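You operate a simulated robot arm through the tools that you are given. There is no shell and no other tool. Be economical: measure what you need, move in short steps, check, and stop when the job is done.

The job below is to be done with a simulated two-armed robot. You get a single attempt, and the scene is never put back.

## Task
Hold the black shoe still and wipe the mud off its toe.
Fine: use the pink sponge from the wide drawer, shut the drawer; the sponge ends in the sink; the shoe stays. What is to be rubbed or washed off counts as gone when no trace of it is left.

The check looks at the end state, three seconds after you hand in, the way a careful person would. Anything else that was tipped, shoved, dropped, spilled or broken makes it a failure.

## Robot
Two 7-joint arms with two-finger parallel grippers on one trunk, on a base that drives. Base frame: it is fixed to the floor where the robot stands at the start and does not move with it; the origin is under the middle of the robot, x ahead of it, y to its left, z up. Lengths are in m, angles in degrees, forces in N, time in s.
The left shoulder is at the start at [0.05, 0.165, 1.08], the right one opposite. With the tool pointing down near the work surface each hand reaches from about 0.1 to 0.68 m from the robot's upright axis, wherever it stands, measured 20 degrees to its own side. Places, roughly: sink bowl [0.1, 1.2, 0.8]; wide drawer [0.8, 0.1, 0.7]. Payload 3.91 kg a hand.
The TCP of each hand is the grasp point between the finger pads, 0.03 m short of the fingertips. In the tool frame z runs along the fingers and y along their closing line. The gripper opens to 0.11 m. The fingers are 0.02 m wide and 0.01 m thick; the gripper's body (0.048 by 0.112 m) begins 0.055 m behind the TCP.
Orientation is told as [roll, pitch, yaw] about the base's x, y, z axes, in that order, counted from this pose: with the fingers straight down and closing along the base's y, the tool's x points along the base's -x, its y along +y and its z along -z.

## Interface
- The arms move only by the tool jog_arm. It takes "left_steps", "right_steps" or both (then of equal length, played together; a hand with none holds still); each is a list of rows, each a list of 7 numbers: the shift along the tool's x, y, z in cm, then the turn, a rotation vector about the tool's x, y, z in degrees, then the opening, from 0 (shut) to 1 (fully open). In form: [[dx, dy, dz, ax, ay, az, fingers], ...]. A call has 1 to 20 rows; each row shifts and turns the commanded pose from where the row before left it, along the tool's axes as they then stand. Rows are played at 5 a second. More than 0.05 m and 8.6 degrees between two rows, or a gripper value outside its range, and nothing of the call is played. A pose out of reach is approached as far as the arm can. The call stops where the force on the tool passes 90 N (or 10 N more than at its start, if that is more) or the arm is blocked; 0.2 s more then pass. The fingers move at their own pace (about 0.045 m/s each) and stop on an object; they squeeze with about 44 N. The grip force told is the motor's: it shows also when the fingers shut on nothing. Time passes only in rows, and 0.2 s behind the last, so rows that do not move let the fingers close. It gives the time, the measured TCP pose, the force on the tool (base axes), the opening and the grip force at its end, in the units of the frame above (readings bear some noise), with the torque about the TCP (base axes, N m) and any sound that the robot's microphone picked up, and new pictures: "pictures" is both (left out), scene, wrist or none (wrist: the cameras of the hands that moved).
- Cameras (640 x 400 px; columns grow to the right, rows downward): "scene" is now at [0.1104, 0.043, 1.2665]; the picture's right is [0.46, -0.89, 0.00], its down [-0.37, -0.19, -0.91] and it looks along [0.81, 0.42, -0.42] (base axes); focal length 214 px, centre (320, 200). "left" rides on the left gripper at [0.073, -0.017, -0.103] in its tool frame; the picture's right is [0.23, 0.97, 0.00], its down [-0.76, 0.18, -0.62] and it looks along [-0.61, 0.14, 0.78] (tool axes); focal length 222 px, centre (320, 200). "right" rides on the right gripper at [0.072, 0.017, -0.103] in its tool frame; the picture's right is [-0.23, 0.97, 0.00], its down [-0.76, -0.18, -0.62] and it looks along [-0.61, -0.14, 0.78] (tool axes); focal length 222 px, centre (320, 200). There is no depth. A picture from a camera that has moved, and an enlarged one, comes with that camera's place and axes in the base frame and with its lens.
- raise_lower(by): slides the trunk up (or, below 0, down) by that many m; the arms and the scene camera ride with it, the base frame stays. It gives what a move gives, with no picture.
- base_move(legs): drives the robot by 1 to 6 legs, each [ahead, left, turn to the left] in m, m and degrees, along the robot's own axes; the way and the turn of a leg run together, so that a leg with both is an arc; at most 1.5 m and 180 degrees a leg. The arms and the cameras ride along, it lands a little off, and it stops where it bumps. It gives what a move gives, and a new picture of the scene camera.
- head_to(pan, tilt): turns the head with the scene camera to pan (to the left, within 80 degrees either way) and tilt (down, from -29 to 69), counted from straight ahead of the robot. It gives what a move gives, and a new picture of the scene camera.
- close_up(camera, box): a new picture of the part [left, top, right, bottom] of that camera's present view, enlarged. It takes no simulated time.
- hand_in(): hands the job in; it is judged then, once.

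Go step by step. Nothing tells you exact positions but the pictures and the camera data: compare them with the known pose of the tool, close in by small moves and look again before you grip or let go. The budget is 120 turns and 260 pictures, counting those below and the enlarged ones. Unless the task says otherwise, let go and move clear before handing in, and close with one line.

The tools are called as a command line: name --argument value ..., lists and objects as JSON in quotes. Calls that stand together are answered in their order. jog_arm: Moves the arms, as the interface text tells. Its arguments: {"type":"object","properties":{"left_steps":{"type":"array","items":{"type":"array","items":{"type":"number"}}},"right_steps":{"type":"array","items":{"type":"array","items":{"type":"number"}}},"pictures":{"type":"string","enum":["both","scene","wrist","none"]}},"required":[]} The other tools are called the same way: raise_lower (by) slides the trunk up or down; base_move (legs) drives the base; head_to (pan, tilt) turns the head that bears the scene camera; close_up (camera, box) takes an enlarged picture of a part of a camera's view; hand_in () hands the job in.

At the start:

```text
time: 0.0
left_position: [0.346, 0.3348, 1.1719]
left_orientation: [0.1, -0.1, 0.2]
left_contact_force: [-0.3, -0.5, 0.4]
left_wrist_torque: [0.01, -0.01, -0.01]
left_width: 0.1102
left_grip_force: 0.0
right_position: [0.3525, 0.0022, 1.274]
right_orientation: [0.0, 0.0, 0.0]
right_contact_force: [0.0, -0.1, -0.5]
right_wrist_torque: [0.05, 0.0, 0.0]
right_width: 0.11
right_grip_force: 0.0
trunk travel left (down, up): [-0.3, 0.203]
robot x, y, heading: [-0.001, 0.0004, -0.1]
head pan, tilt: [27.4, 24.8]
```

scene: 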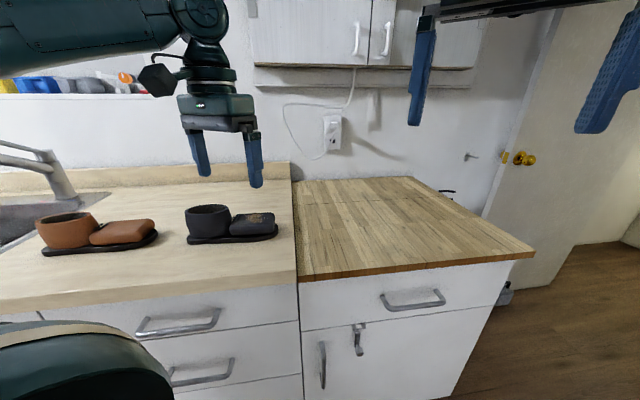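
right: 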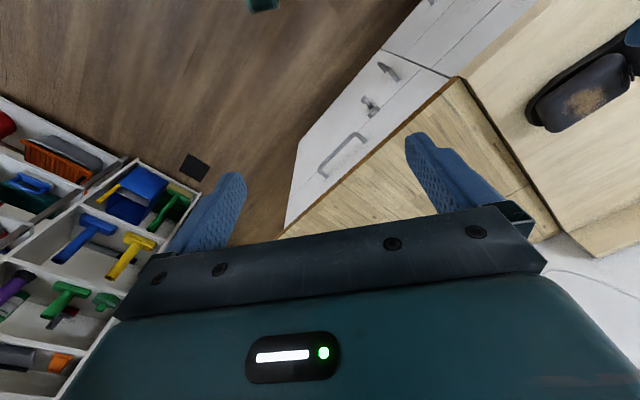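
left: 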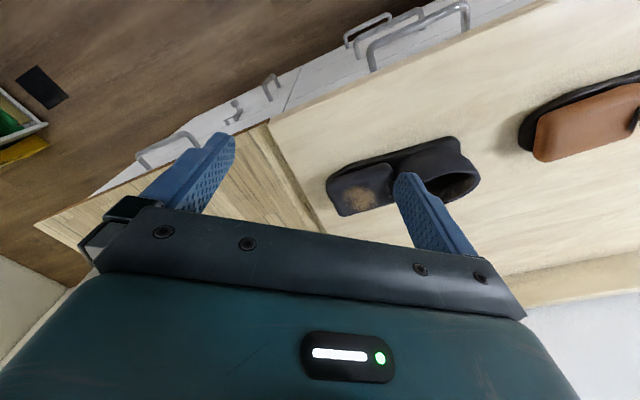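

I take the counter front to run obliquely, about 37° left of the robot's facing. I put the muddy toe near [0.48, 0.44, 0.98] and the wide drawer handle near [0.62, 0.0, 0.75]. I'll look closer at the drawer and the shoe first.

close_up --camera "scene" --box '[290, 240, 530, 390]'

close_up --camera "scene" --box '[20, 180, 300, 355]'

close_up --camera "left" --box '[310, 120, 500, 240]'

head_to --pan 75 --tilt 30

```text
2.67 times, centred on (410, 315) of scene
camera zoom: at [0.1104, 0.043, 1.2665], right [0.46, -0.89, 0.0], down [-0.37, -0.19, -0.91], along [0.81, 0.42, -0.42], focal length 572 px, centre (80, -107)
```

zoom: 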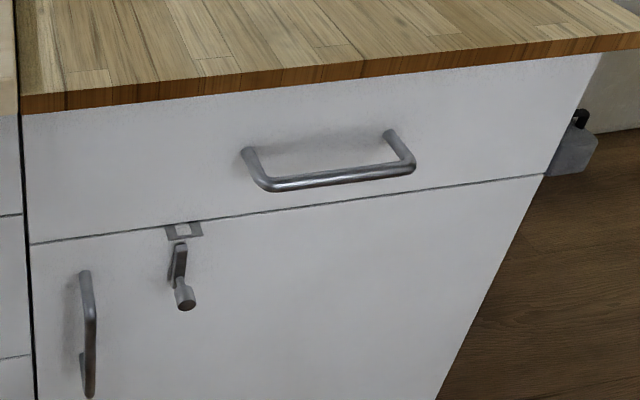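

```text
2.29 times, centred on (160, 268) of scene
camera zoom: at [0.1104, 0.043, 1.2665], right [0.46, -0.89, 0.0], down [-0.37, -0.19, -0.91], along [0.81, 0.42, -0.42], focal length 490 px, centre (686, 46)
```

zoom: 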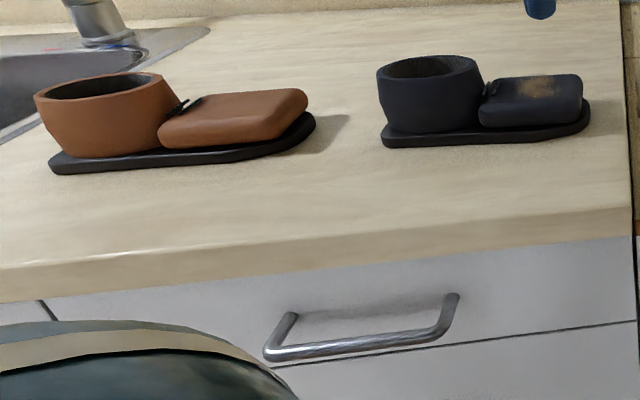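

```text
3.33 times, centred on (405, 180) of left
camera zoom: at [0.2715, 0.3181, 1.2755], right [-0.23, 0.97, 0.0], down [0.76, 0.18, 0.62], along [0.61, 0.14, -0.78], focal length 740 px, centre (37, 267)
```

zoom: 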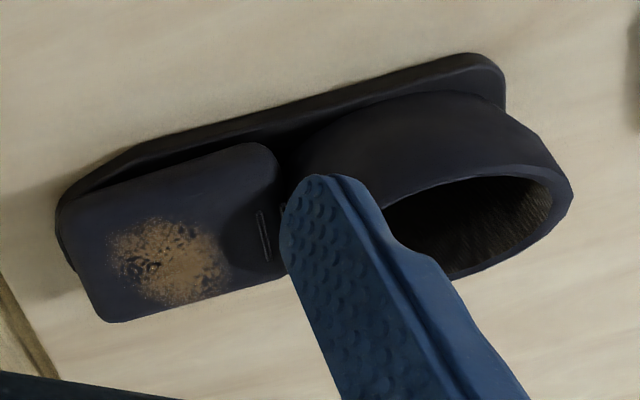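

```text
time: 1.1
left_position: [0.344, 0.335, 1.1711]
left_orientation: [0.1, 0.0, 0.1]
left_contact_force: [0.1, -0.7, -0.9]
left_wrist_torque: [-0.02, 0.0, -0.03]
left_width: 0.1102
left_grip_force: 0.0
right_position: [0.3516, 0.0018, 1.273]
right_orientation: [0.0, 0.0, 0.0]
right_contact_force: [0.3, 0.5, 0.3]
right_wrist_torque: [0.03, 0.01, 0.02]
right_width: 0.1098
right_grip_force: 0.0
trunk travel left (down, up): [-0.3, 0.203]
robot x, y, heading: [0.004, -0.0005, -0.0]
head pan, tilt: [75.0, 30.0]
camera scene: at [0.0521, 0.0879, 1.2583], right [0.97, -0.26, 0.0], down [-0.13, -0.48, -0.87], along [0.22, 0.84, -0.5], focal length 214 px, centre (320, 200)
```

scene: 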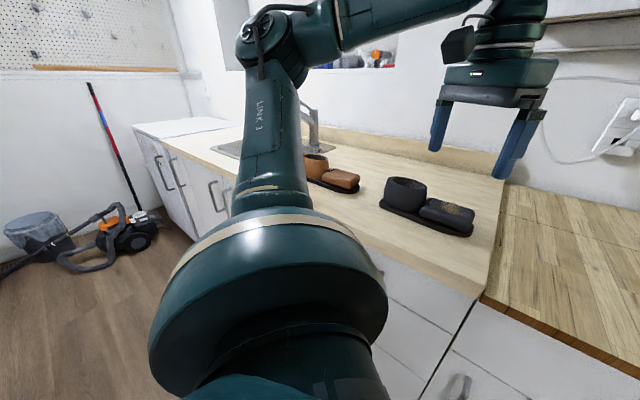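

The drawer has a latch-like fitting at its lower edge. I'll turn to face the counter squarely (about 36° left), then look at it.

base_move --legs '[[-0.05, 0, 36]]'

head_to --pan -30 --tilt 40

close_up --camera "scene" --box '[200, 150, 520, 350]'

```text
time: 3.3
left_position: [0.0269, 0.4594, 1.1719]
left_orientation: [0.0, 0.0, 37.0]
left_contact_force: [0.6, 0.6, 0.3]
left_wrist_torque: [0.02, -0.01, -0.02]
left_width: 0.1098
left_grip_force: 0.1
right_position: [0.2342, 0.1969, 1.2722]
right_orientation: [0.0, 0.0, 36.9]
right_contact_force: [0.4, -0.1, -0.3]
right_wrist_torque: [-0.03, 0.01, 0.05]
right_width: 0.11
right_grip_force: 0.0
trunk travel left (down, up): [-0.3, 0.203]
robot x, y, heading: [-0.0465, -0.0161, 36.7]
head pan, tilt: [75.0, 30.0]
camera scene: at [-0.0579, 0.0866, 1.2582], right [0.93, 0.37, 0.0], down [0.19, -0.46, -0.87], along [-0.32, 0.8, -0.5], focal length 214 px, centre (320, 200)
```

scene: 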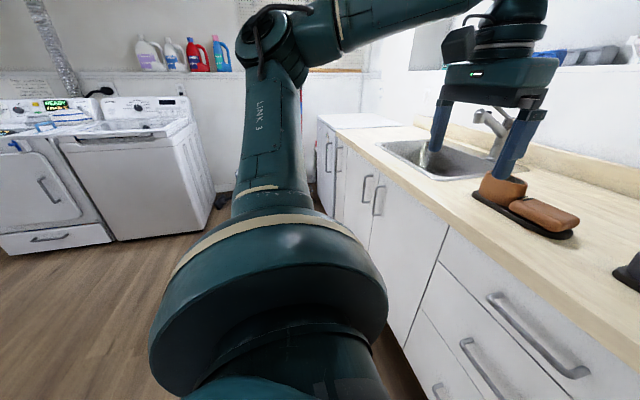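

```text
time: 5.1
left_position: [0.0268, 0.4601, 1.1727]
left_orientation: [0.0, 0.1, 37.1]
left_contact_force: [0.2, -0.7, 0.3]
left_wrist_torque: [0.02, 0.02, 0.01]
left_width: 0.11
left_grip_force: 0.0
right_position: [0.2337, 0.198, 1.2739]
right_orientation: [0.0, 0.0, 37.0]
right_contact_force: [0.8, 0.2, 0.0]
right_wrist_torque: [-0.01, 0.01, 0.0]
right_width: 0.1101
right_grip_force: 0.0
trunk travel left (down, up): [-0.3, 0.203]
robot x, y, heading: [-0.045, -0.0119, 37.0]
head pan, tilt: [-30.0, 40.0]
camera scene: at [0.0604, 0.0129, 1.2429], right [0.12, -0.99, 0.0], down [-0.64, -0.08, -0.77], along [0.76, 0.09, -0.64], focal length 214 px, centre (320, 200)
```

scene: 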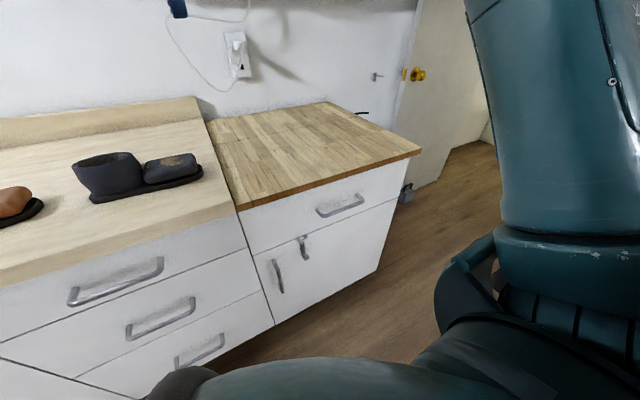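

```text
2.00 times, centred on (360, 250) of scene
camera zoom: at [0.0604, 0.0129, 1.2429], right [0.12, -0.99, 0.0], down [-0.64, -0.08, -0.77], along [0.76, 0.09, -0.64], focal length 429 px, centre (240, 100)
```

zoom: 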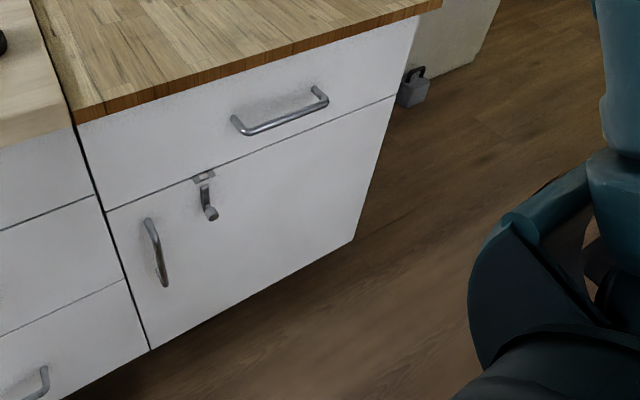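

I put the handle bar near [0.53, 0.00, 0.83], with the latch below it still to be inspected. I'll back off 0.15 m, bring the right hand in front of the handle, and turn its fingers forward.

base_move --legs '[[-0.15, 0, -1]]'

jog_arm --right_steps '[[-2, -4.1, 0, 0, 0, 0, 1], [-2, -4.1, 0, 0, 0, 0, 1], [-2, -4.1, 0, 0, 0, 0, 1], [-2, -4.1, 0, 0, 0, 0, 1], [-2, -4.1, 0, 0, 0, 0, 1], [-2, -4.1, 0, 0, 0, 0, 1], [-2, -4.1, 0, 0, 0, 0, 1], [-2, -4.1, 0, 0, 0, 0, 1]]' --pictures "wrist"

```text
time: 6.5
left_position: [-0.0866, 0.3678, 1.1722]
left_orientation: [0.0, -0.1, 35.9]
left_contact_force: [0.1, -0.1, -0.7]
left_wrist_torque: [0.03, -0.01, -0.01]
left_width: 0.11
left_grip_force: 0.1
right_position: [0.1151, 0.1023, 1.2734]
right_orientation: [0.0, -0.1, 35.7]
right_contact_force: [0.3, 0.3, 0.8]
right_wrist_torque: [0.03, -0.06, 0.01]
right_width: 0.1102
right_grip_force: 0.1
trunk travel left (down, up): [-0.3, 0.203]
robot x, y, heading: [-0.1697, -0.1039, 36.0]
head pan, tilt: [-30.0, 40.0]
camera scene: at [-0.0617, -0.0795, 1.243], right [0.1, -0.99, 0.0], down [-0.64, -0.06, -0.77], along [0.76, 0.08, -0.64], focal length 214 px, centre (320, 200)
```

scene: 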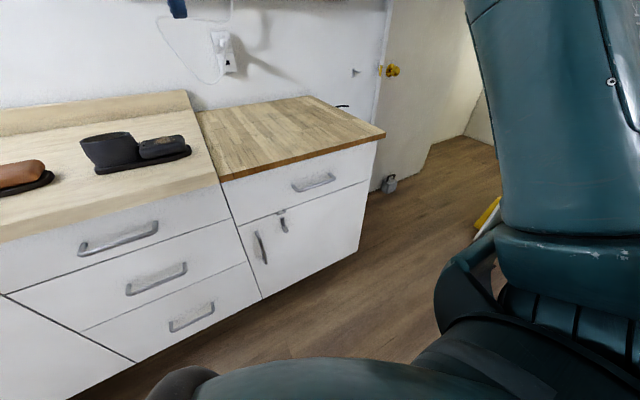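

```text
time: 8.3
left_position: [-0.0849, 0.3667, 1.1712]
left_orientation: [0.1, 0.0, 35.9]
left_contact_force: [0.2, 0.7, -0.1]
left_wrist_torque: [0.02, 0.05, 0.04]
left_width: 0.1101
left_grip_force: 0.1
right_position: [0.4232, -0.0735, 1.2558]
right_orientation: [0.1, -0.1, 35.6]
right_contact_force: [0.2, 0.9, 0.1]
right_wrist_torque: [0.03, 0.0, -0.01]
right_width: 0.11
right_grip_force: 0.1
right hand out of reach, approached as far as the arm can: row 8
trunk travel left (down, up): [-0.3, 0.203]
robot x, y, heading: [-0.1667, -0.106, 35.7]
head pan, tilt: [-30.0, 40.0]
camera right: at [0.3554, -0.1013, 1.3598], right [-0.38, 0.92, 0.0], down [0.72, 0.3, 0.62], along [0.58, 0.24, -0.78], focal length 222 px, centre (320, 200)
```

right: 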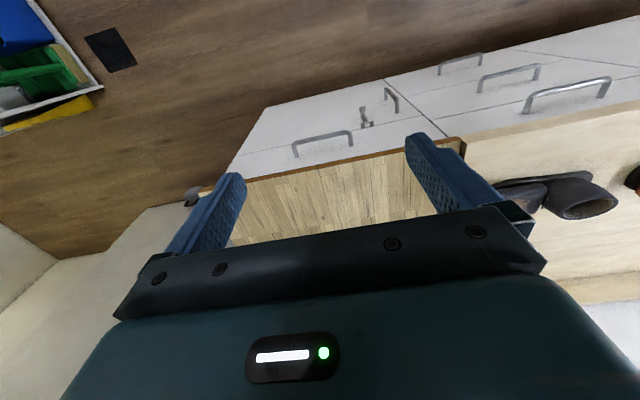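

With the longer baseline the handle works out near [0.61, 0.01, 0.75] and the counter top about 0.9 high. I'll zoom on the latch.

close_up --camera "right" --box '[280, 70, 440, 170]'

close_up --camera "scene" --box '[230, 150, 390, 250]'

```text
4.00 times, centred on (360, 120) of right
camera zoom: at [0.3554, -0.1013, 1.3598], right [-0.38, 0.92, 0.0], down [0.72, 0.3, 0.62], along [0.58, 0.24, -0.78], focal length 888 px, centre (160, 520)
```

zoom: 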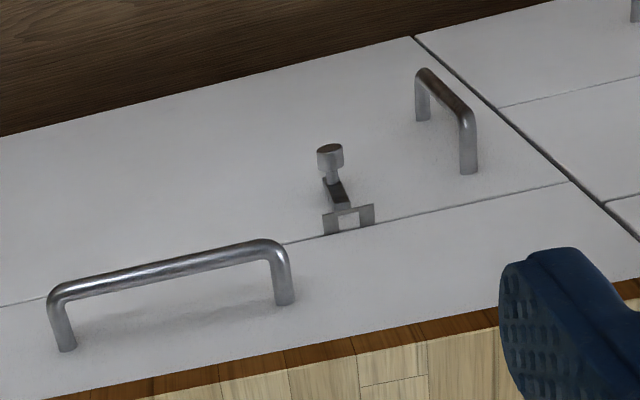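

```text
4.00 times, centred on (310, 200) of scene
camera zoom: at [-0.0603, -0.08, 1.2428], right [0.1, -0.99, 0.0], down [-0.64, -0.06, -0.77], along [0.76, 0.08, -0.64], focal length 858 px, centre (360, 200)
```

zoom: 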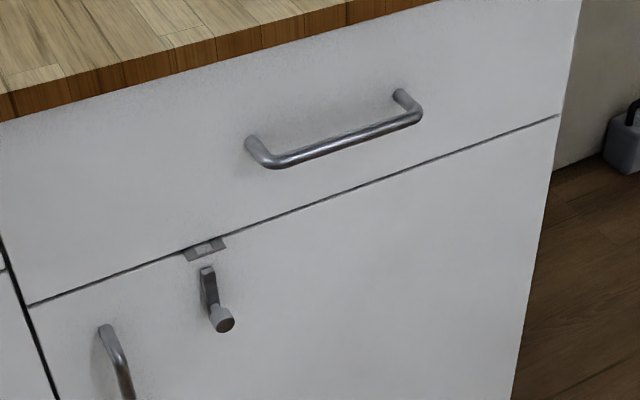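

The bolt looks retracted below its keeper, so the drawer may be free. I'll lower the right hand and turn its fingers forward.

jog_arm --right_steps '[[0, 0, 5, 0, 0, 0, 1], [0, 0, 5, 0, 0, 0, 1], [0, 0, 5, 0, 0, 0, 1], [0, 0, 0, 0, -8.2, 0, 1], [0, 0, 0, 0, -8.2, 0, 1], [0, 0, 0, 0, -8.2, 0, 1], [0, 0, 0, 0, -8.2, 0, 1], [0, 0, 0, 0, -8.2, 0, 1], [0, 0, 0, 0, -8.2, 0, 1], [0, 0, 0, 0, -8.2, 0, 1], [0, 0, 0, 0, -8.2, 0, 1], [0, 0, 0, 0, -8.2, 0, 1], [0, 0, 0, 0, -8.2, 0, 1], [0, 0, 0, 0, -8, 0, 1]]' --pictures "both"

```text
time: 11.3
left_position: [-0.085, 0.3684, 1.1704]
left_orientation: [0.1, 0.0, 36.0]
left_contact_force: [-1.2, 0.2, -0.3]
left_wrist_torque: [-0.02, 0.01, 0.01]
left_width: 0.1098
left_grip_force: 0.1
right_position: [0.4151, -0.0548, 1.111]
right_orientation: [-24.8, -87.8, 62.8]
right_contact_force: [0.8, -0.9, -0.1]
right_wrist_torque: [-0.01, 0.03, -0.02]
right_width: 0.1098
right_grip_force: 0.2
right hand out of reach, approached as far as the arm can: row 14
trunk travel left (down, up): [-0.3, 0.203]
robot x, y, heading: [-0.1652, -0.1057, 35.8]
head pan, tilt: [-30.0, 40.0]
camera scene: at [-0.0607, -0.0785, 1.2428], right [0.1, -0.99, 0.0], down [-0.64, -0.07, -0.77], along [0.76, 0.08, -0.64], focal length 214 px, centre (320, 200)
camera right: at [0.323, -0.1075, 1.0431], right [-0.6, 0.77, 0.21], down [-0.37, -0.5, 0.79], along [0.71, 0.39, 0.58], focal length 222 px, centre (320, 200)
```

scene: 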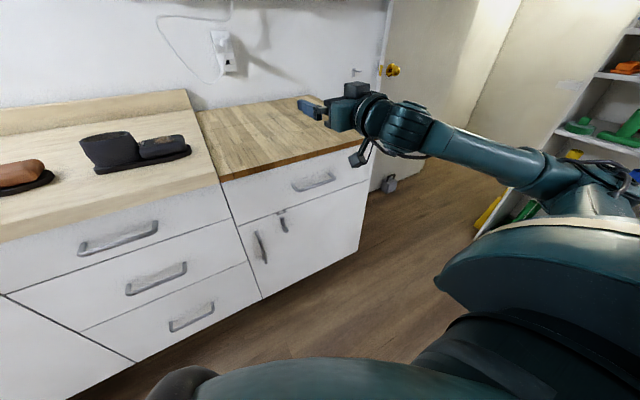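
right: 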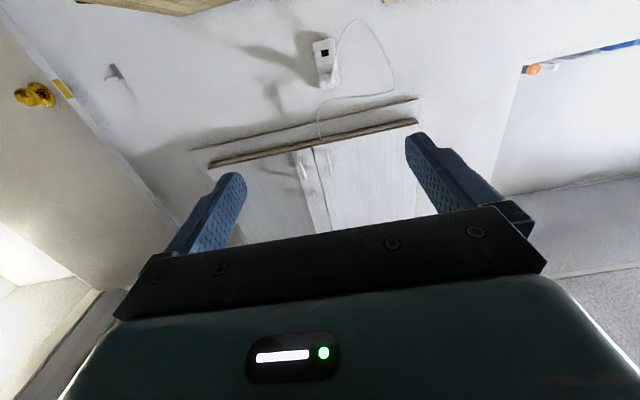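

The fingers now point forward, and the closing line must be made vertical. I'll roll the tool 90°.

jog_arm --right_steps '[[0, 0, 0, 0, 0, 8.2, 1], [0, 0, 0, 0, 0, 8.2, 1], [0, 0, 0, 0, 0, 8.2, 1], [0, 0, 0, 0, 0, 8.2, 1], [0, 0, 0, 0, 0, 8.2, 1], [0, 0, 0, 0, 0, 8.2, 1], [0, 0, 0, 0, 0, 8.2, 1], [0, 0, 0, 0, 0, 8.2, 1], [0, 0, 0, 0, 0, 8.2, 1], [0, 0, 0, 0, 0, 8.2, 1], [0, 0, 0, 0, 0, 8, 1]]' --pictures "both"

```text
time: 13.7
left_position: [-0.0843, 0.3684, 1.1724]
left_orientation: [0.0, 0.0, 35.9]
left_contact_force: [-0.3, 0.2, -0.3]
left_wrist_torque: [0.0, 0.0, 0.02]
left_width: 0.1101
left_grip_force: 0.1
right_position: [0.4235, -0.0712, 1.1073]
right_orientation: [90.0, 0.2, -54.4]
right_contact_force: [-0.3, -0.2, 0.0]
right_wrist_torque: [-0.01, 0.01, 0.0]
right_width: 0.1101
right_grip_force: 0.0
trunk travel left (down, up): [-0.3, 0.203]
robot x, y, heading: [-0.1714, -0.1035, 35.8]
head pan, tilt: [-30.0, 40.0]
camera scene: at [-0.0611, -0.079, 1.2429], right [0.1, -0.99, 0.0], down [-0.64, -0.07, -0.77], along [0.76, 0.08, -0.64], focal length 214 px, centre (320, 200)
camera right: at [0.2979, -0.0724, 1.1258], right [0.13, -0.19, 0.97], down [-0.06, -0.98, -0.18], along [0.99, -0.04, -0.14], focal length 222 px, centre (320, 200)
```

scene: 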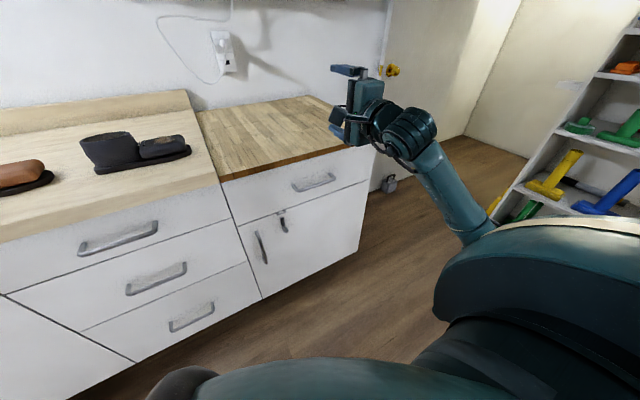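
right: 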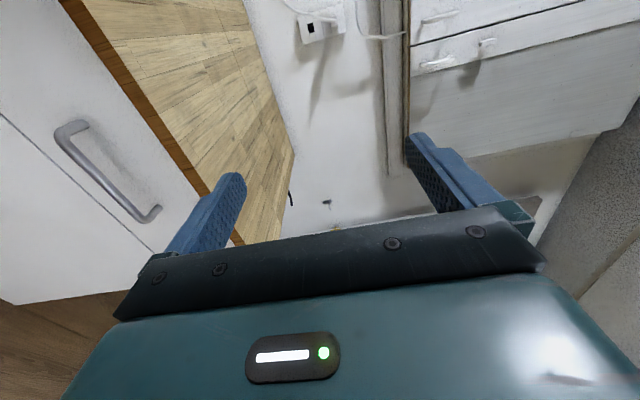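

The tool is now level: z forward, y up, x left. Handle confirmed near [0.608, 0.015, 0.75]; I'll lower the hand to a point some 12 cm in front of it and look.

jog_arm --right_steps '[[-0.5, -4.4, 0.5, 0, 0, 0, 1], [-0.5, -4.4, 0.5, 0, 0, 0, 1], [-0.5, -4.4, 0.5, 0, 0, 0, 1], [-0.5, -4.4, 0.5, 0, 0, 0, 1], [-0.5, -4.4, 0.5, 0, 0, 0, 1], [-0.5, -4.4, 0.5, 0, 0, 0, 1], [-0.5, -4.4, 0.5, 0, 0, 0, 1], [-0.5, -4.4, 0.5, 0, 0, 0, 1]]' --pictures "both"

```text
time: 15.5
left_position: [-0.0852, 0.3679, 1.1719]
left_orientation: [-0.1, 0.0, 35.8]
left_contact_force: [0.9, -0.2, -0.2]
left_wrist_torque: [0.0, 0.01, 0.01]
left_width: 0.11
left_grip_force: 0.0
right_position: [0.4784, -0.0781, 0.7562]
right_orientation: [90.1, 0.0, -54.3]
right_contact_force: [0.4, -0.2, 0.0]
right_wrist_torque: [0.0, 0.0, 0.01]
right_width: 0.1104
right_grip_force: 0.1
trunk travel left (down, up): [-0.3, 0.203]
robot x, y, heading: [-0.1711, -0.1086, 35.8]
head pan, tilt: [-30.0, 40.0]
camera scene: at [-0.0609, -0.0791, 1.2429], right [0.1, -0.99, 0.0], down [-0.64, -0.06, -0.77], along [0.76, 0.08, -0.64], focal length 214 px, centre (320, 200)
camera right: at [0.3532, -0.0786, 0.7741], right [0.13, -0.19, 0.97], down [-0.06, -0.98, -0.18], along [0.99, -0.04, -0.14], focal length 222 px, centre (320, 200)
```

scene: 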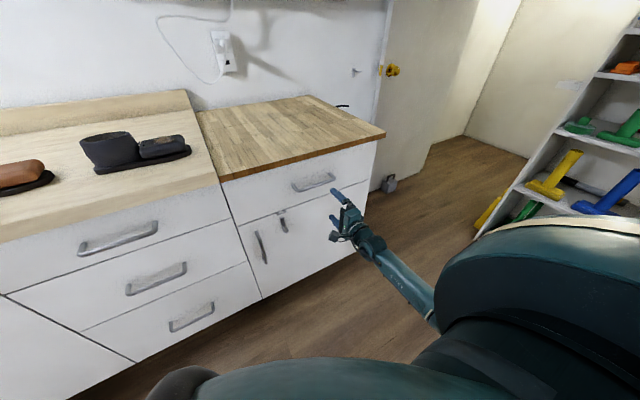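
right: 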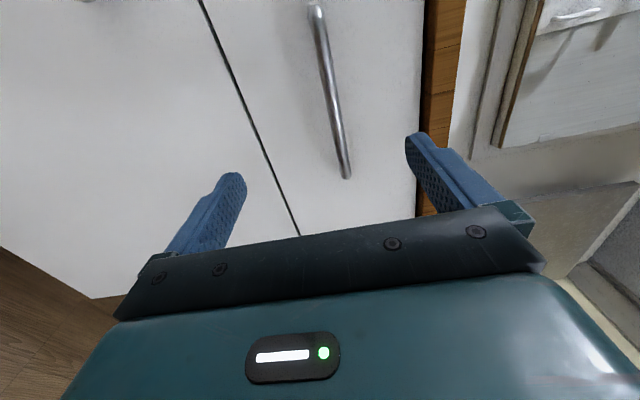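

The bar is level with the hand laterally and about 1.5 cm higher than the TCP. I'll raise 1.5 cm and advance 10 cm, then look.

jog_arm --right_steps '[[0, 1.5, 0, 0, 0, 0, 1], [0, 0, 4, 0, 0, 0, 1], [0, 0, 4, 0, 0, 0, 1], [0, 0, 2, 0, 0, 0, 1]]' --pictures "both"

```text
time: 16.5
left_position: [-0.0855, 0.3679, 1.1716]
left_orientation: [-0.1, 0.0, 35.9]
left_contact_force: [0.2, 0.6, -0.1]
left_wrist_torque: [-0.02, 0.0, 0.02]
left_width: 0.1098
left_grip_force: 0.1
right_position: [0.5614, -0.0187, 0.772]
right_orientation: [90.0, 0.0, -54.3]
right_contact_force: [-0.3, 0.5, 0.2]
right_wrist_torque: [-0.01, 0.0, -0.01]
right_width: 0.1102
right_grip_force: 0.1
trunk travel left (down, up): [-0.3, 0.203]
robot x, y, heading: [-0.1717, -0.1074, 35.8]
head pan, tilt: [-30.0, 40.0]
camera scene: at [-0.0611, -0.079, 1.2429], right [0.1, -0.99, 0.0], down [-0.64, -0.06, -0.77], along [0.76, 0.08, -0.64], focal length 214 px, centre (320, 200)
camera right: at [0.4369, -0.0197, 0.7906], right [0.13, -0.18, 0.97], down [-0.06, -0.98, -0.18], along [0.99, -0.04, -0.14], focal length 222 px, centre (320, 200)
```

scene: 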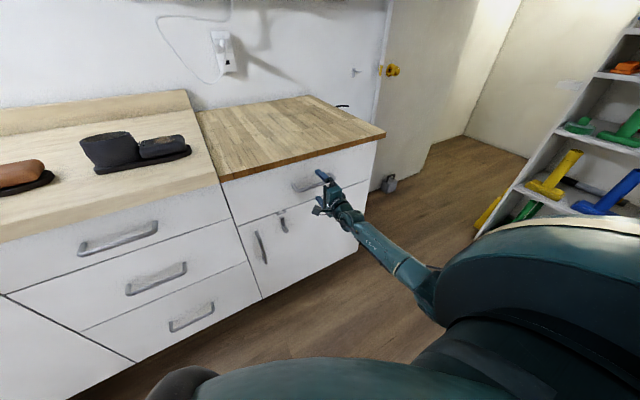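
right: 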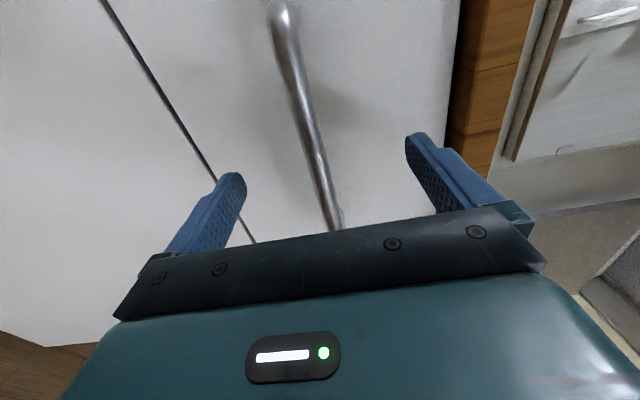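

The bar sits about 2 cm ahead of the TCP, centred between the fingers. I'll go 1.2 cm further and close.

jog_arm --right_steps '[[0, 0, 1.2, 0, 0, 0, 1], [0, 0, 0, 0, 0, 0, 0], [0, 0, 0, 0, 0, 0, 0], [0, 0, 0, 0, 0, 0, 0], [0, 0, 0, 0, 0, 0, 0], [0, 0, 0, 0, 0, 0, 0], [0, 0, 0, 0, 0, 0, 0], [0, 0, 0, 0, 0, 0, 0]]' --pictures "wrist"

```text
time: 18.3
left_position: [-0.0854, 0.3685, 1.1718]
left_orientation: [-0.1, 0.1, 36.0]
left_contact_force: [-0.1, 0.5, -0.4]
left_wrist_torque: [-0.04, 0.0, 0.02]
left_width: 0.1098
left_grip_force: 0.0
right_position: [0.572, -0.0138, 0.7717]
right_orientation: [90.0, -0.1, -54.2]
right_contact_force: [-0.4, -0.2, 0.4]
right_wrist_torque: [-0.01, 0.0, 0.07]
right_width: 0.0138
right_grip_force: 45.0
trunk travel left (down, up): [-0.3, 0.203]
robot x, y, heading: [-0.1719, -0.1029, 35.9]
head pan, tilt: [-30.0, 40.0]
camera right: at [0.4464, -0.0139, 0.7895], right [0.13, -0.18, 0.97], down [-0.06, -0.98, -0.18], along [0.99, -0.04, -0.14], focal length 222 px, centre (320, 200)
```

right: 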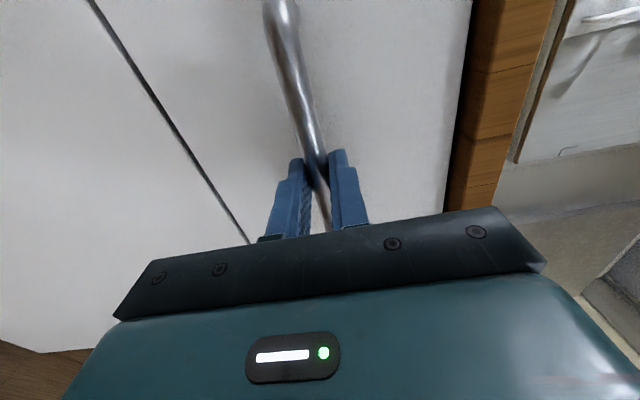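

The bar is gripped, at 1.4 cm wide. I'll pull gently to test the drawer.

jog_arm --right_steps '[[0, 0, -1, 0, 0, 0, 0], [0, 0, -1, 0, 0, 0, 0], [0, 0, -1, 0, 0, 0, 0]]' --pictures "wrist"

```text
time: 19.1
left_position: [-0.0858, 0.3677, 1.171]
left_orientation: [0.1, 0.0, 36.0]
left_contact_force: [0.0, 0.2, 0.2]
left_wrist_torque: [0.03, 0.0, -0.04]
left_width: 0.11
left_grip_force: 0.1
right_position: [0.5457, -0.0305, 0.7729]
right_orientation: [90.1, 0.0, -54.3]
right_contact_force: [-1.4, -0.4, 3.6]
right_wrist_torque: [0.09, -0.06, 0.15]
right_width: 0.0136
right_grip_force: 44.9
trunk travel left (down, up): [-0.3, 0.203]
robot x, y, heading: [-0.1677, -0.1048, 35.7]
head pan, tilt: [-30.0, 40.0]
camera right: at [0.4209, -0.0322, 0.7894], right [0.13, -0.19, 0.97], down [-0.06, -0.98, -0.18], along [0.99, -0.04, -0.14], focal length 222 px, centre (320, 200)
```

right: 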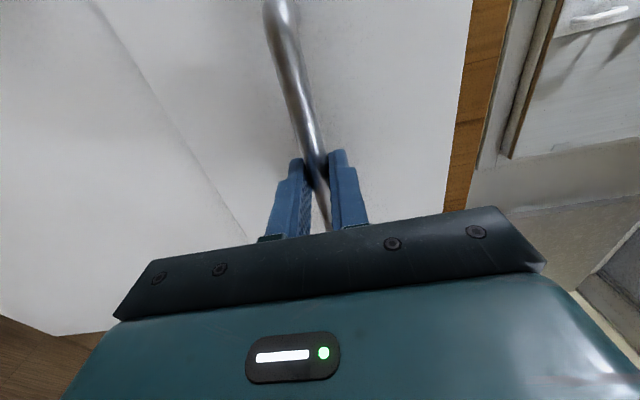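

It slides freely. I'll pull it about 22 cm further.

jog_arm --right_steps '[[0, 0, -2.5, 0, 0, 0, 0], [0, 0, -2.5, 0, 0, 0, 0], [0, 0, -2.5, 0, 0, 0, 0], [0, 0, -2.5, 0, 0, 0, 0], [0, 0, -2.5, 0, 0, 0, 0], [0, 0, -2.5, 0, 0, 0, 0], [0, 0, -2.5, 0, 0, 0, 0], [0, 0, -2.5, 0, 0, 0, 0], [0, 0, -2, 0, 0, 0, 0]]' --pictures "scene"

head_to --pan -28 --tilt 48

```text
time: 21.1
left_position: [-0.0858, 0.3691, 1.1716]
left_orientation: [-0.1, 0.0, 36.0]
left_contact_force: [-0.1, 0.3, 0.1]
left_wrist_torque: [0.03, 0.03, 0.0]
left_width: 0.1103
left_grip_force: 0.1
right_position: [0.3652, -0.1609, 0.7728]
right_orientation: [90.0, -0.1, -54.1]
right_contact_force: [-10.7, 11.6, 0.0]
right_wrist_torque: [-0.08, -0.02, 1.55]
right_width: 0.0138
right_grip_force: 44.8
trunk travel left (down, up): [-0.3, 0.203]
robot x, y, heading: [-0.1716, -0.1073, 35.9]
head pan, tilt: [-30.0, 40.0]
camera scene: at [-0.062, -0.0782, 1.243], right [0.1, -0.99, 0.0], down [-0.64, -0.07, -0.77], along [0.76, 0.08, -0.64], focal length 214 px, centre (320, 200)
```

scene: 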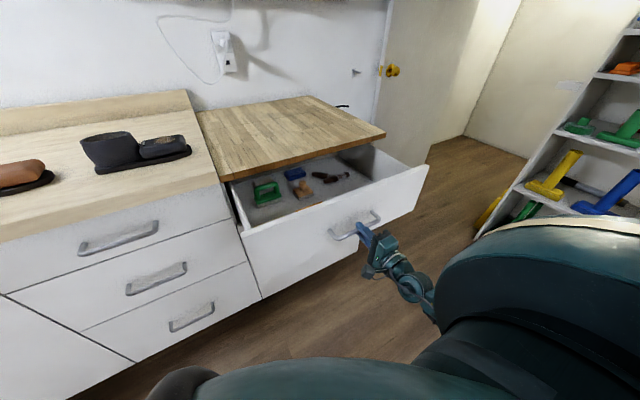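

```text
time: 21.8
left_position: [-0.0872, 0.3691, 1.1721]
left_orientation: [-0.1, 0.0, 36.0]
left_contact_force: [0.0, 0.1, 0.0]
left_wrist_torque: [0.0, -0.02, 0.01]
left_width: 0.1098
left_grip_force: 0.0
right_position: [0.3665, -0.1606, 0.7726]
right_orientation: [90.0, 0.0, -54.3]
right_contact_force: [-12.5, 13.4, 0.2]
right_wrist_torque: [0.0, -0.03, 0.53]
right_width: 0.0133
right_grip_force: 44.9
trunk travel left (down, up): [-0.3, 0.203]
robot x, y, heading: [-0.1691, -0.1069, 35.8]
head pan, tilt: [-28.0, 48.0]
camera scene: at [-0.0686, -0.0759, 1.2316], right [0.14, -0.99, 0.0], down [-0.74, -0.1, -0.67], along [0.66, 0.09, -0.74], focal length 214 px, centre (320, 200)
```

scene: 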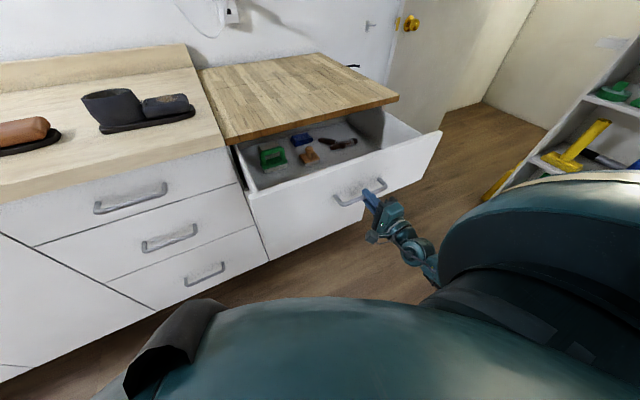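

close_up --camera "scene" --box '[230, 110, 390, 210]'

```text
4.00 times, centred on (310, 160) of scene
camera zoom: at [-0.0686, -0.0759, 1.2316], right [0.14, -0.99, 0.0], down [-0.74, -0.1, -0.67], along [0.66, 0.09, -0.74], focal length 858 px, centre (360, 360)
```

zoom: 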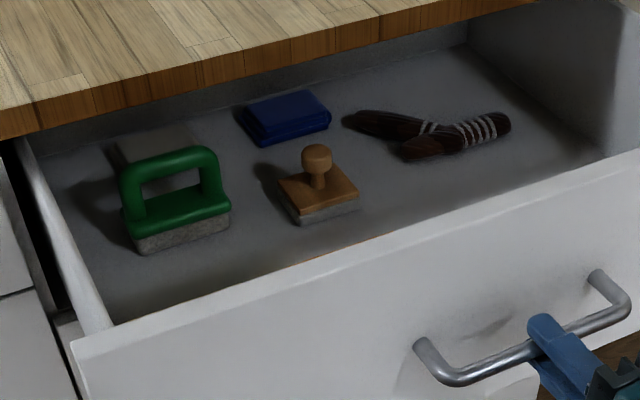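

No pink sponge is in view yet; it may lie deeper in the drawer or behind the front panel. I'll pull the drawer further, easing the small sideways load.

jog_arm --right_steps '[[0.2, 0, -2, 0, 0, 0, 0], [0.1, 0, -2, 0, 0, 0, 0], [0.1, 0, -2, 0, 0, 0, 0], [0.1, 0, -2, 0, 0, 0, 0]]' --pictures "none"

close_up --camera "scene" --box '[210, 110, 402, 230]'

```text
time: 22.8
left_position: [-0.0851, 0.3668, 1.1712]
left_orientation: [0.1, 0.0, 35.9]
left_contact_force: [-0.4, -0.4, 0.2]
left_wrist_torque: [0.0, -0.02, -0.01]
left_width: 0.1102
left_grip_force: 0.2
right_position: [0.2999, -0.2069, 0.7717]
right_orientation: [90.2, 0.0, -54.5]
right_contact_force: [5.2, -10.6, -1.6]
right_wrist_torque: [-0.13, 0.02, 0.82]
right_width: 0.0136
right_grip_force: 45.1
trunk travel left (down, up): [-0.3, 0.203]
robot x, y, heading: [-0.1703, -0.104, 35.7]
head pan, tilt: [-28.0, 48.0]
```

```text
3.33 times, centred on (306, 170) of scene
camera zoom: at [-0.067, -0.078, 1.2314], right [0.14, -0.99, 0.0], down [-0.74, -0.1, -0.67], along [0.66, 0.09, -0.74], focal length 715 px, centre (367, 300)
```

zoom: 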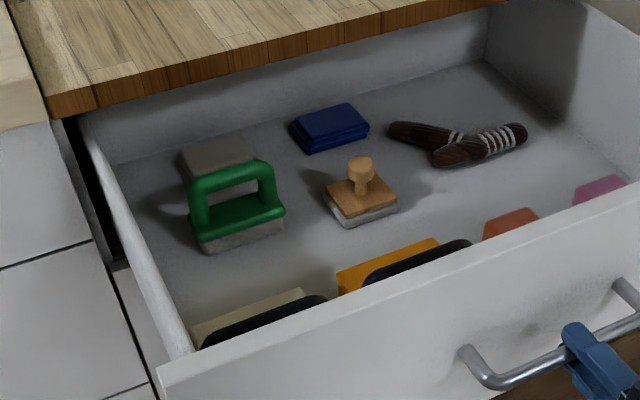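

The pink sponge is in the drawer's front right corner. I'll let go of the handle, back out, and rise clear.

jog_arm --right_steps '[[0, 0, 0, 0, 0, 0, 1], [0, 0, 0, 0, 0, 0, 1], [0, 0, 0, 0, 0, 0, 1], [0, 0, 0, 0, 0, 0, 1], [0, 0, 0, 0, 0, 0, 1], [0, 0, -2, 0, 0, 0, 1], [0, 0, -2, 0, 0, 0, 1], [0, 0, -2, 0, 0, 0, 1], [0, 4.5, 0, 0, 0, 0, 1], [0, 4.5, 0, 0, 0, 0, 1], [0, 4.5, 0, 0, 0, 0, 1], [0, 4.5, 0, 0, 0, 0, 1], [0, 4.5, 0, 0, 0, 0, 1], [0, 4.5, 0, 0, 0, 0, 1], [0, 4.5, 0, 0, 0, 0, 1]]' --pictures "scene"

```text
time: 26.0
left_position: [-0.0854, 0.3681, 1.1721]
left_orientation: [0.1, 0.0, 35.9]
left_contact_force: [-0.2, 0.4, -0.2]
left_wrist_torque: [0.02, 0.02, -0.01]
left_width: 0.1099
left_grip_force: 0.0
right_position: [0.3355, -0.2738, 1.0039]
right_orientation: [90.1, -0.2, -54.1]
right_contact_force: [0.3, -0.3, 1.1]
right_wrist_torque: [0.03, 0.01, 0.02]
right_width: 0.1103
right_grip_force: 0.0
right hand out of reach, approached as far as the arm can: row 11, 12, 13, 14, 15
trunk travel left (down, up): [-0.3, 0.203]
robot x, y, heading: [-0.1678, -0.1022, 35.9]
head pan, tilt: [-28.0, 48.0]
camera scene: at [-0.0675, -0.0769, 1.2314], right [0.14, -0.99, 0.0], down [-0.74, -0.1, -0.67], along [0.66, 0.09, -0.74], focal length 214 px, centre (320, 200)
```

scene: 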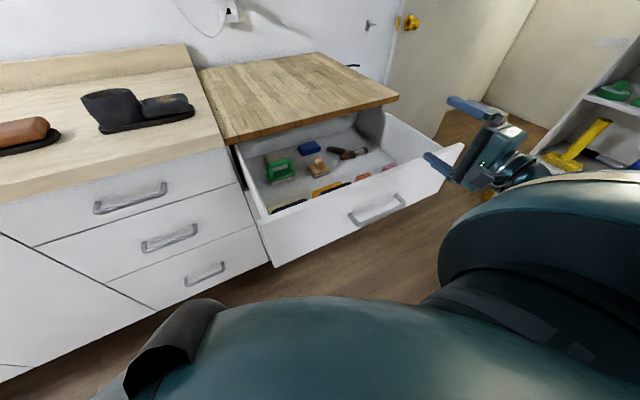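

The hand is clear of the handle. I'll move it forward a little and turn the fingers back to pointing down.

jog_arm --right_steps '[[0, 0, 4, 0, 0, 0, 1], [0, 0, 4, 0, 0, 0, 1], [0, 0, 0, 0, 0, -8.2, 1], [0, 0, 0, 0, 0, -8.2, 1], [0, 0, 0, 0, 0, -8.2, 1], [0, 0, 0, 0, 0, -8.2, 1], [0, 0, 0, 0, 0, -8.2, 1], [0, 0, 0, 0, 0, -8.2, 1], [0, 0, 0, 0, 0, -8.2, 1], [0, 0, 0, 0, 0, -8.2, 1], [0, 0, 0, 0, 0, -8.2, 1], [0, 0, 0, 0, 0, -8.2, 1], [0, 0, 0, 0, 0, -8, 1]]' --pictures "none"

jog_arm --right_steps '[[0, 0, 0, 0, 8.2, 0, 1], [0, 0, 0, 0, 8.2, 0, 1], [0, 0, 0, 0, 8.2, 0, 1], [0, 0, 0, 0, 8.2, 0, 1], [0, 0, 0, 0, 8.2, 0, 1], [0, 0, 0, 0, 8.2, 0, 1], [0, 0, 0, 0, 8.2, 0, 1], [0, 0, 0, 0, 8.2, 0, 1], [0, 0, 0, 0, 8.2, 0, 1], [0, 0, 0, 0, 8.2, 0, 1], [0, 0, 0, 0, 8, 0, 1]]' --pictures "both"

```text
time: 28.8
left_position: [-0.0842, 0.3687, 1.1722]
left_orientation: [0.0, 0.1, 35.9]
left_contact_force: [0.3, -0.2, 0.2]
left_wrist_torque: [-0.02, 0.0, -0.01]
left_width: 0.1101
left_grip_force: 0.0
right_position: [0.397, -0.2266, 1.0022]
right_orientation: [-122.9, -89.9, 158.5]
right_contact_force: [0.0, -0.7, -0.5]
right_wrist_torque: [-0.03, 0.04, 0.04]
right_width: 0.1101
right_grip_force: 0.1
trunk travel left (down, up): [-0.3, 0.203]
robot x, y, heading: [-0.1687, -0.1025, 36.0]
head pan, tilt: [-28.0, 48.0]
```

```text
time: 31.2
left_position: [-0.0849, 0.3687, 1.1714]
left_orientation: [0.0, -0.1, 36.0]
left_contact_force: [-0.5, 0.1, 0.1]
left_wrist_torque: [0.0, 0.01, -0.03]
left_width: 0.11
left_grip_force: 0.0
right_position: [0.3975, -0.2256, 1.0044]
right_orientation: [0.1, 0.1, 35.7]
right_contact_force: [-0.2, 0.1, 0.6]
right_wrist_torque: [-0.01, 0.01, 0.0]
right_width: 0.1101
right_grip_force: 0.1
trunk travel left (down, up): [-0.3, 0.203]
robot x, y, heading: [-0.1703, -0.1113, 36.0]
head pan, tilt: [-28.0, 48.0]
camera scene: at [-0.0676, -0.0766, 1.2314], right [0.14, -0.99, 0.0], down [-0.74, -0.1, -0.67], along [0.66, 0.09, -0.74], focal length 214 px, centre (320, 200)
camera right: at [0.3306, -0.2539, 1.1073], right [-0.38, 0.92, 0.0], down [0.72, 0.3, 0.62], along [0.57, 0.24, -0.78], focal length 222 px, centre (320, 200)
```

scene: 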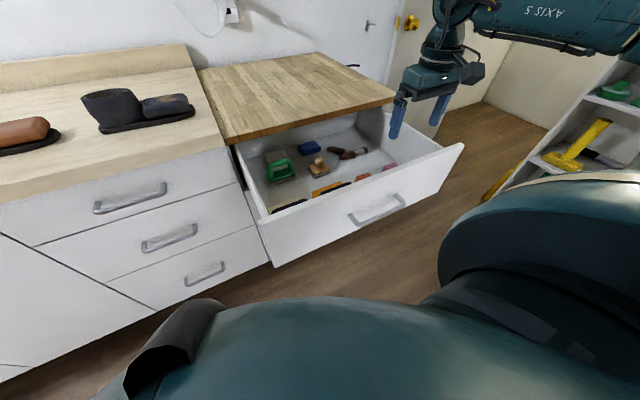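
right: 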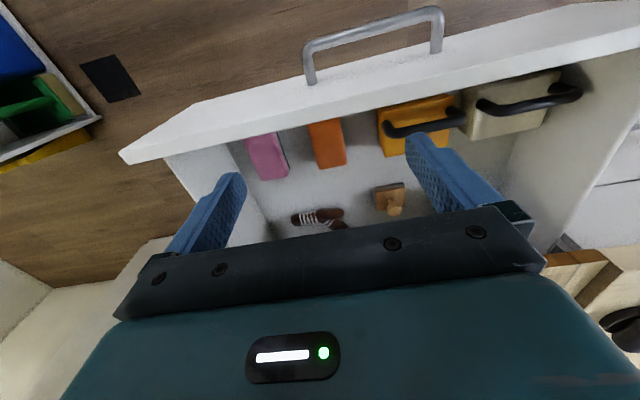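

The pink sponge lies near [0.536, -0.27, 0.75], with free gaps on both sides. It is a bit far right for the reach, so I'll shift the base right and slightly back.

base_move --legs '[[-0.05, 0, 0], [0, -0.2, 0]]'

close_up --camera "right" --box '[0, 0, 640, 400]'

```text
time: 33.3
left_position: [-0.013, 0.1834, 1.1722]
left_orientation: [0.0, 0.1, 36.0]
left_contact_force: [0.3, -0.6, 0.4]
left_wrist_torque: [0.02, 0.03, 0.03]
left_width: 0.11
left_grip_force: 0.1
right_position: [0.4734, -0.4082, 1.002]
right_orientation: [0.0, 0.1, 36.0]
right_contact_force: [0.3, 0.2, -0.3]
right_wrist_torque: [0.02, 0.01, 0.03]
right_width: 0.11
right_grip_force: 0.1
trunk travel left (down, up): [-0.3, 0.203]
robot x, y, heading: [-0.0927, -0.2895, 35.9]
head pan, tilt: [-28.0, 48.0]
camera scene: at [0.0067, -0.2608, 1.2314], right [0.14, -0.99, 0.0], down [-0.74, -0.1, -0.67], along [0.66, 0.09, -0.74], focal length 214 px, centre (320, 200)
```

scene: 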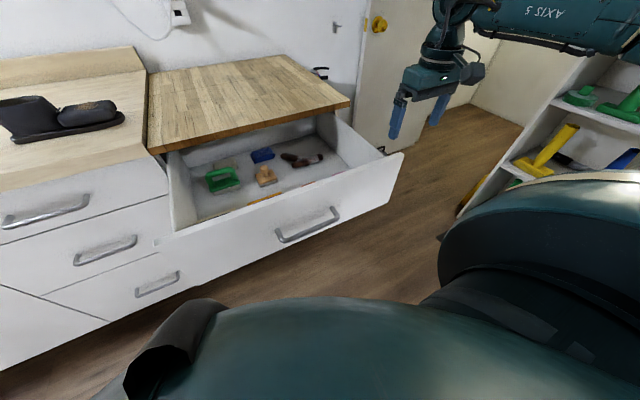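

```text
1.00 times, centred on (320, 200) of right (not enlarged: the box is as wide or as high as the picture)
camera zoom: at [0.4054, -0.4365, 1.1068], right [-0.39, 0.92, 0.0], down [0.72, 0.3, 0.62], along [0.57, 0.24, -0.78], focal length 222 px, centre (320, 200)
```

zoom: 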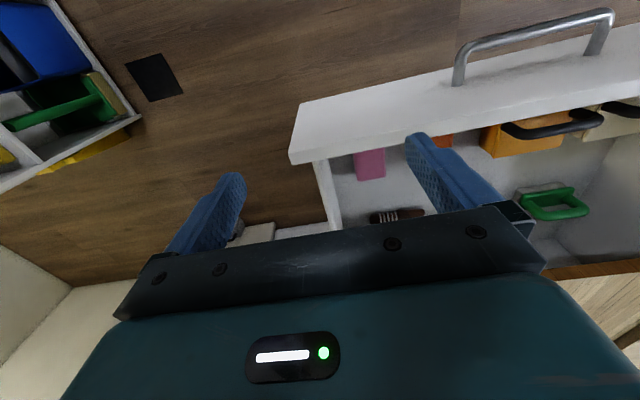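

I'll move the hand over the sponge: 14 cm forward, 7.5 cm left, and a little down.

jog_arm --right_steps '[[-3.5, 1.9, 0, 0, 0, 0, 1], [-3.5, 1.9, 0, 0, 0, 0, 1], [-3.5, 1.9, 0, 0, 0, 0, 1], [-3.5, 1.9, 0, 0, 0, 0, 1], [0, 0, 4, 0, 0, 0, 0.75], [0, 0, 4, 0, 0, 0, 0.75]]' --pictures "both"

```text
time: 34.7
left_position: [-0.0122, 0.1857, 1.1722]
left_orientation: [0.0, 0.0, 36.1]
left_contact_force: [0.6, -0.4, -0.5]
left_wrist_torque: [-0.01, -0.03, 0.01]
left_width: 0.1104
left_grip_force: 0.0
right_position: [0.5393, -0.2664, 0.9232]
right_orientation: [0.1, -0.1, 36.0]
right_contact_force: [0.3, 0.2, 0.0]
right_wrist_torque: [-0.02, 0.01, 0.0]
right_width: 0.0825
right_grip_force: 0.0
trunk travel left (down, up): [-0.3, 0.203]
robot x, y, heading: [-0.0948, -0.2914, 36.0]
head pan, tilt: [-28.0, 48.0]
camera scene: at [0.0067, -0.2602, 1.2314], right [0.14, -0.99, 0.0], down [-0.74, -0.1, -0.67], along [0.66, 0.09, -0.74], focal length 214 px, centre (320, 200)
camera right: at [0.4718, -0.294, 1.0271], right [-0.39, 0.92, 0.0], down [0.72, 0.3, 0.62], along [0.57, 0.24, -0.78], focal length 222 px, centre (320, 200)
```

scene: 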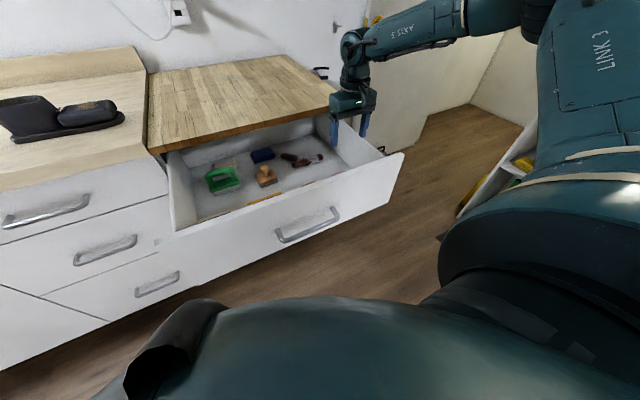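
right: 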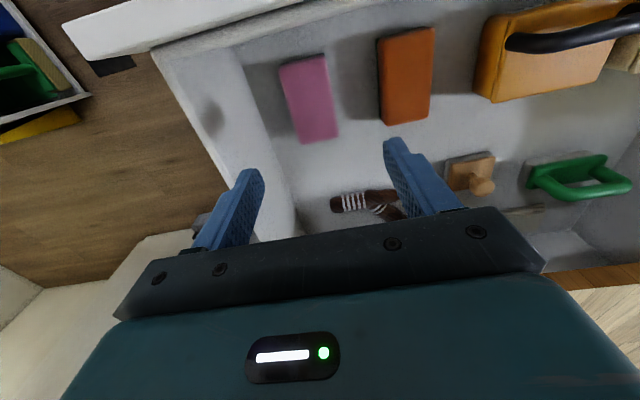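

The sponge lies 0.8 cm to the hand's right and is aligned with it. I'll correct and descend to just above it.

jog_arm --right_steps '[[0, -0.8, 3, 0, 0, 0, 0.75], [0, 0, 3, 0, 0, 0, 0.75], [0, 0, 3, 0, 0, 0, 0.75], [0, 0, 3, 0, 0, 0, 0.75]]' --pictures "wrist"

```text
time: 35.7
left_position: [-0.0127, 0.184, 1.1728]
left_orientation: [0.1, -0.1, 36.0]
left_contact_force: [-0.5, 0.2, -0.9]
left_wrist_torque: [0.0, 0.0, 0.0]
left_width: 0.1098
left_grip_force: 0.1
right_position: [0.5458, -0.2712, 0.8064]
right_orientation: [0.0, 0.0, 36.0]
right_contact_force: [-0.4, 0.7, 0.5]
right_wrist_torque: [-0.01, -0.04, 0.01]
right_width: 0.0826
right_grip_force: 0.0
trunk travel left (down, up): [-0.3, 0.203]
robot x, y, heading: [-0.0948, -0.2913, 35.9]
head pan, tilt: [-28.0, 48.0]
camera right: at [0.4781, -0.2988, 0.9101], right [-0.39, 0.92, 0.0], down [0.72, 0.3, 0.62], along [0.57, 0.24, -0.78], focal length 222 px, centre (320, 200)
```

right: 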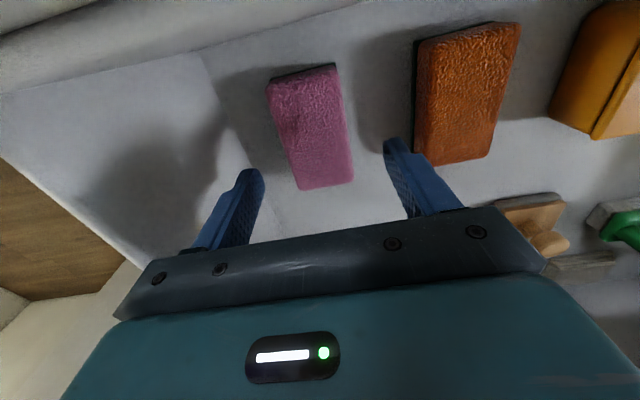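

Two views put the sponge's top at z≈0.71, right under the hand. To keep the wrist camera clear of the drawer front I'll tilt the hand 16° forward, descend, and look.

jog_arm --right_steps '[[0, 0, 0, 0, 8, 0, 0.75], [0, 0, 0, 0, 8, 0, 0.75], [-0.56, 0, 1.95, 0, 0, 0, 0.75], [-0.56, 0, 1.95, 0, 0, 0, 0.75], [-0.42, 0, 1.45, 0, 0, 0, 0.75]]' --pictures "both"

```text
time: 36.9
left_position: [-0.0122, 0.1844, 1.1716]
left_orientation: [0.0, 0.1, 36.2]
left_contact_force: [-0.9, -0.2, -0.8]
left_wrist_torque: [-0.03, -0.02, 0.0]
left_width: 0.11
left_grip_force: 0.0
right_position: [0.5047, -0.31, 0.7888]
right_orientation: [-0.1, 15.9, 36.0]
right_contact_force: [0.6, 0.1, -0.6]
right_wrist_torque: [0.01, 0.0, -0.01]
right_width: 0.0825
right_grip_force: 0.1
right hand out of reach, approached as far as the arm can: row 1, 2, 3, 4, 5
trunk travel left (down, up): [-0.3, 0.203]
robot x, y, heading: [-0.092, -0.2896, 36.0]
head pan, tilt: [-28.0, 48.0]
camera scene: at [0.0064, -0.2603, 1.2315], right [0.14, -0.99, 0.0], down [-0.74, -0.1, -0.67], along [0.66, 0.09, -0.74], focal length 214 px, centre (320, 200)
camera right: at [0.4634, -0.3214, 0.9081], right [-0.4, 0.92, -0.06], down [0.84, 0.39, 0.39], along [0.38, 0.1, -0.92], focal length 222 px, centre (320, 200)
```

scene: 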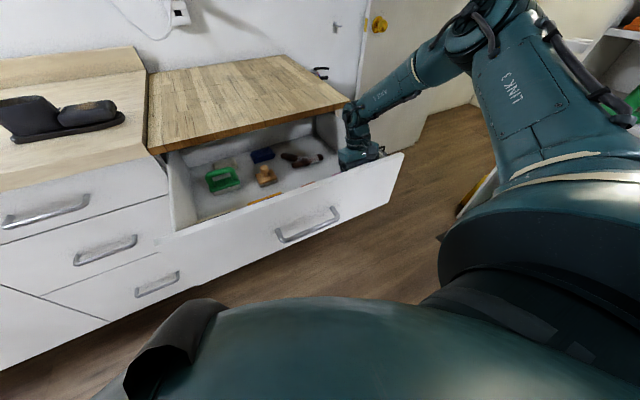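
right: 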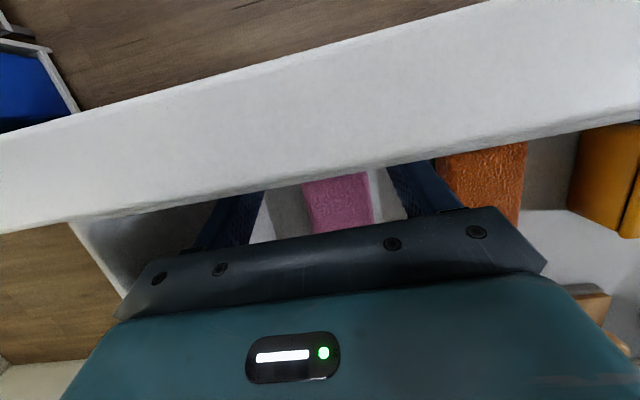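

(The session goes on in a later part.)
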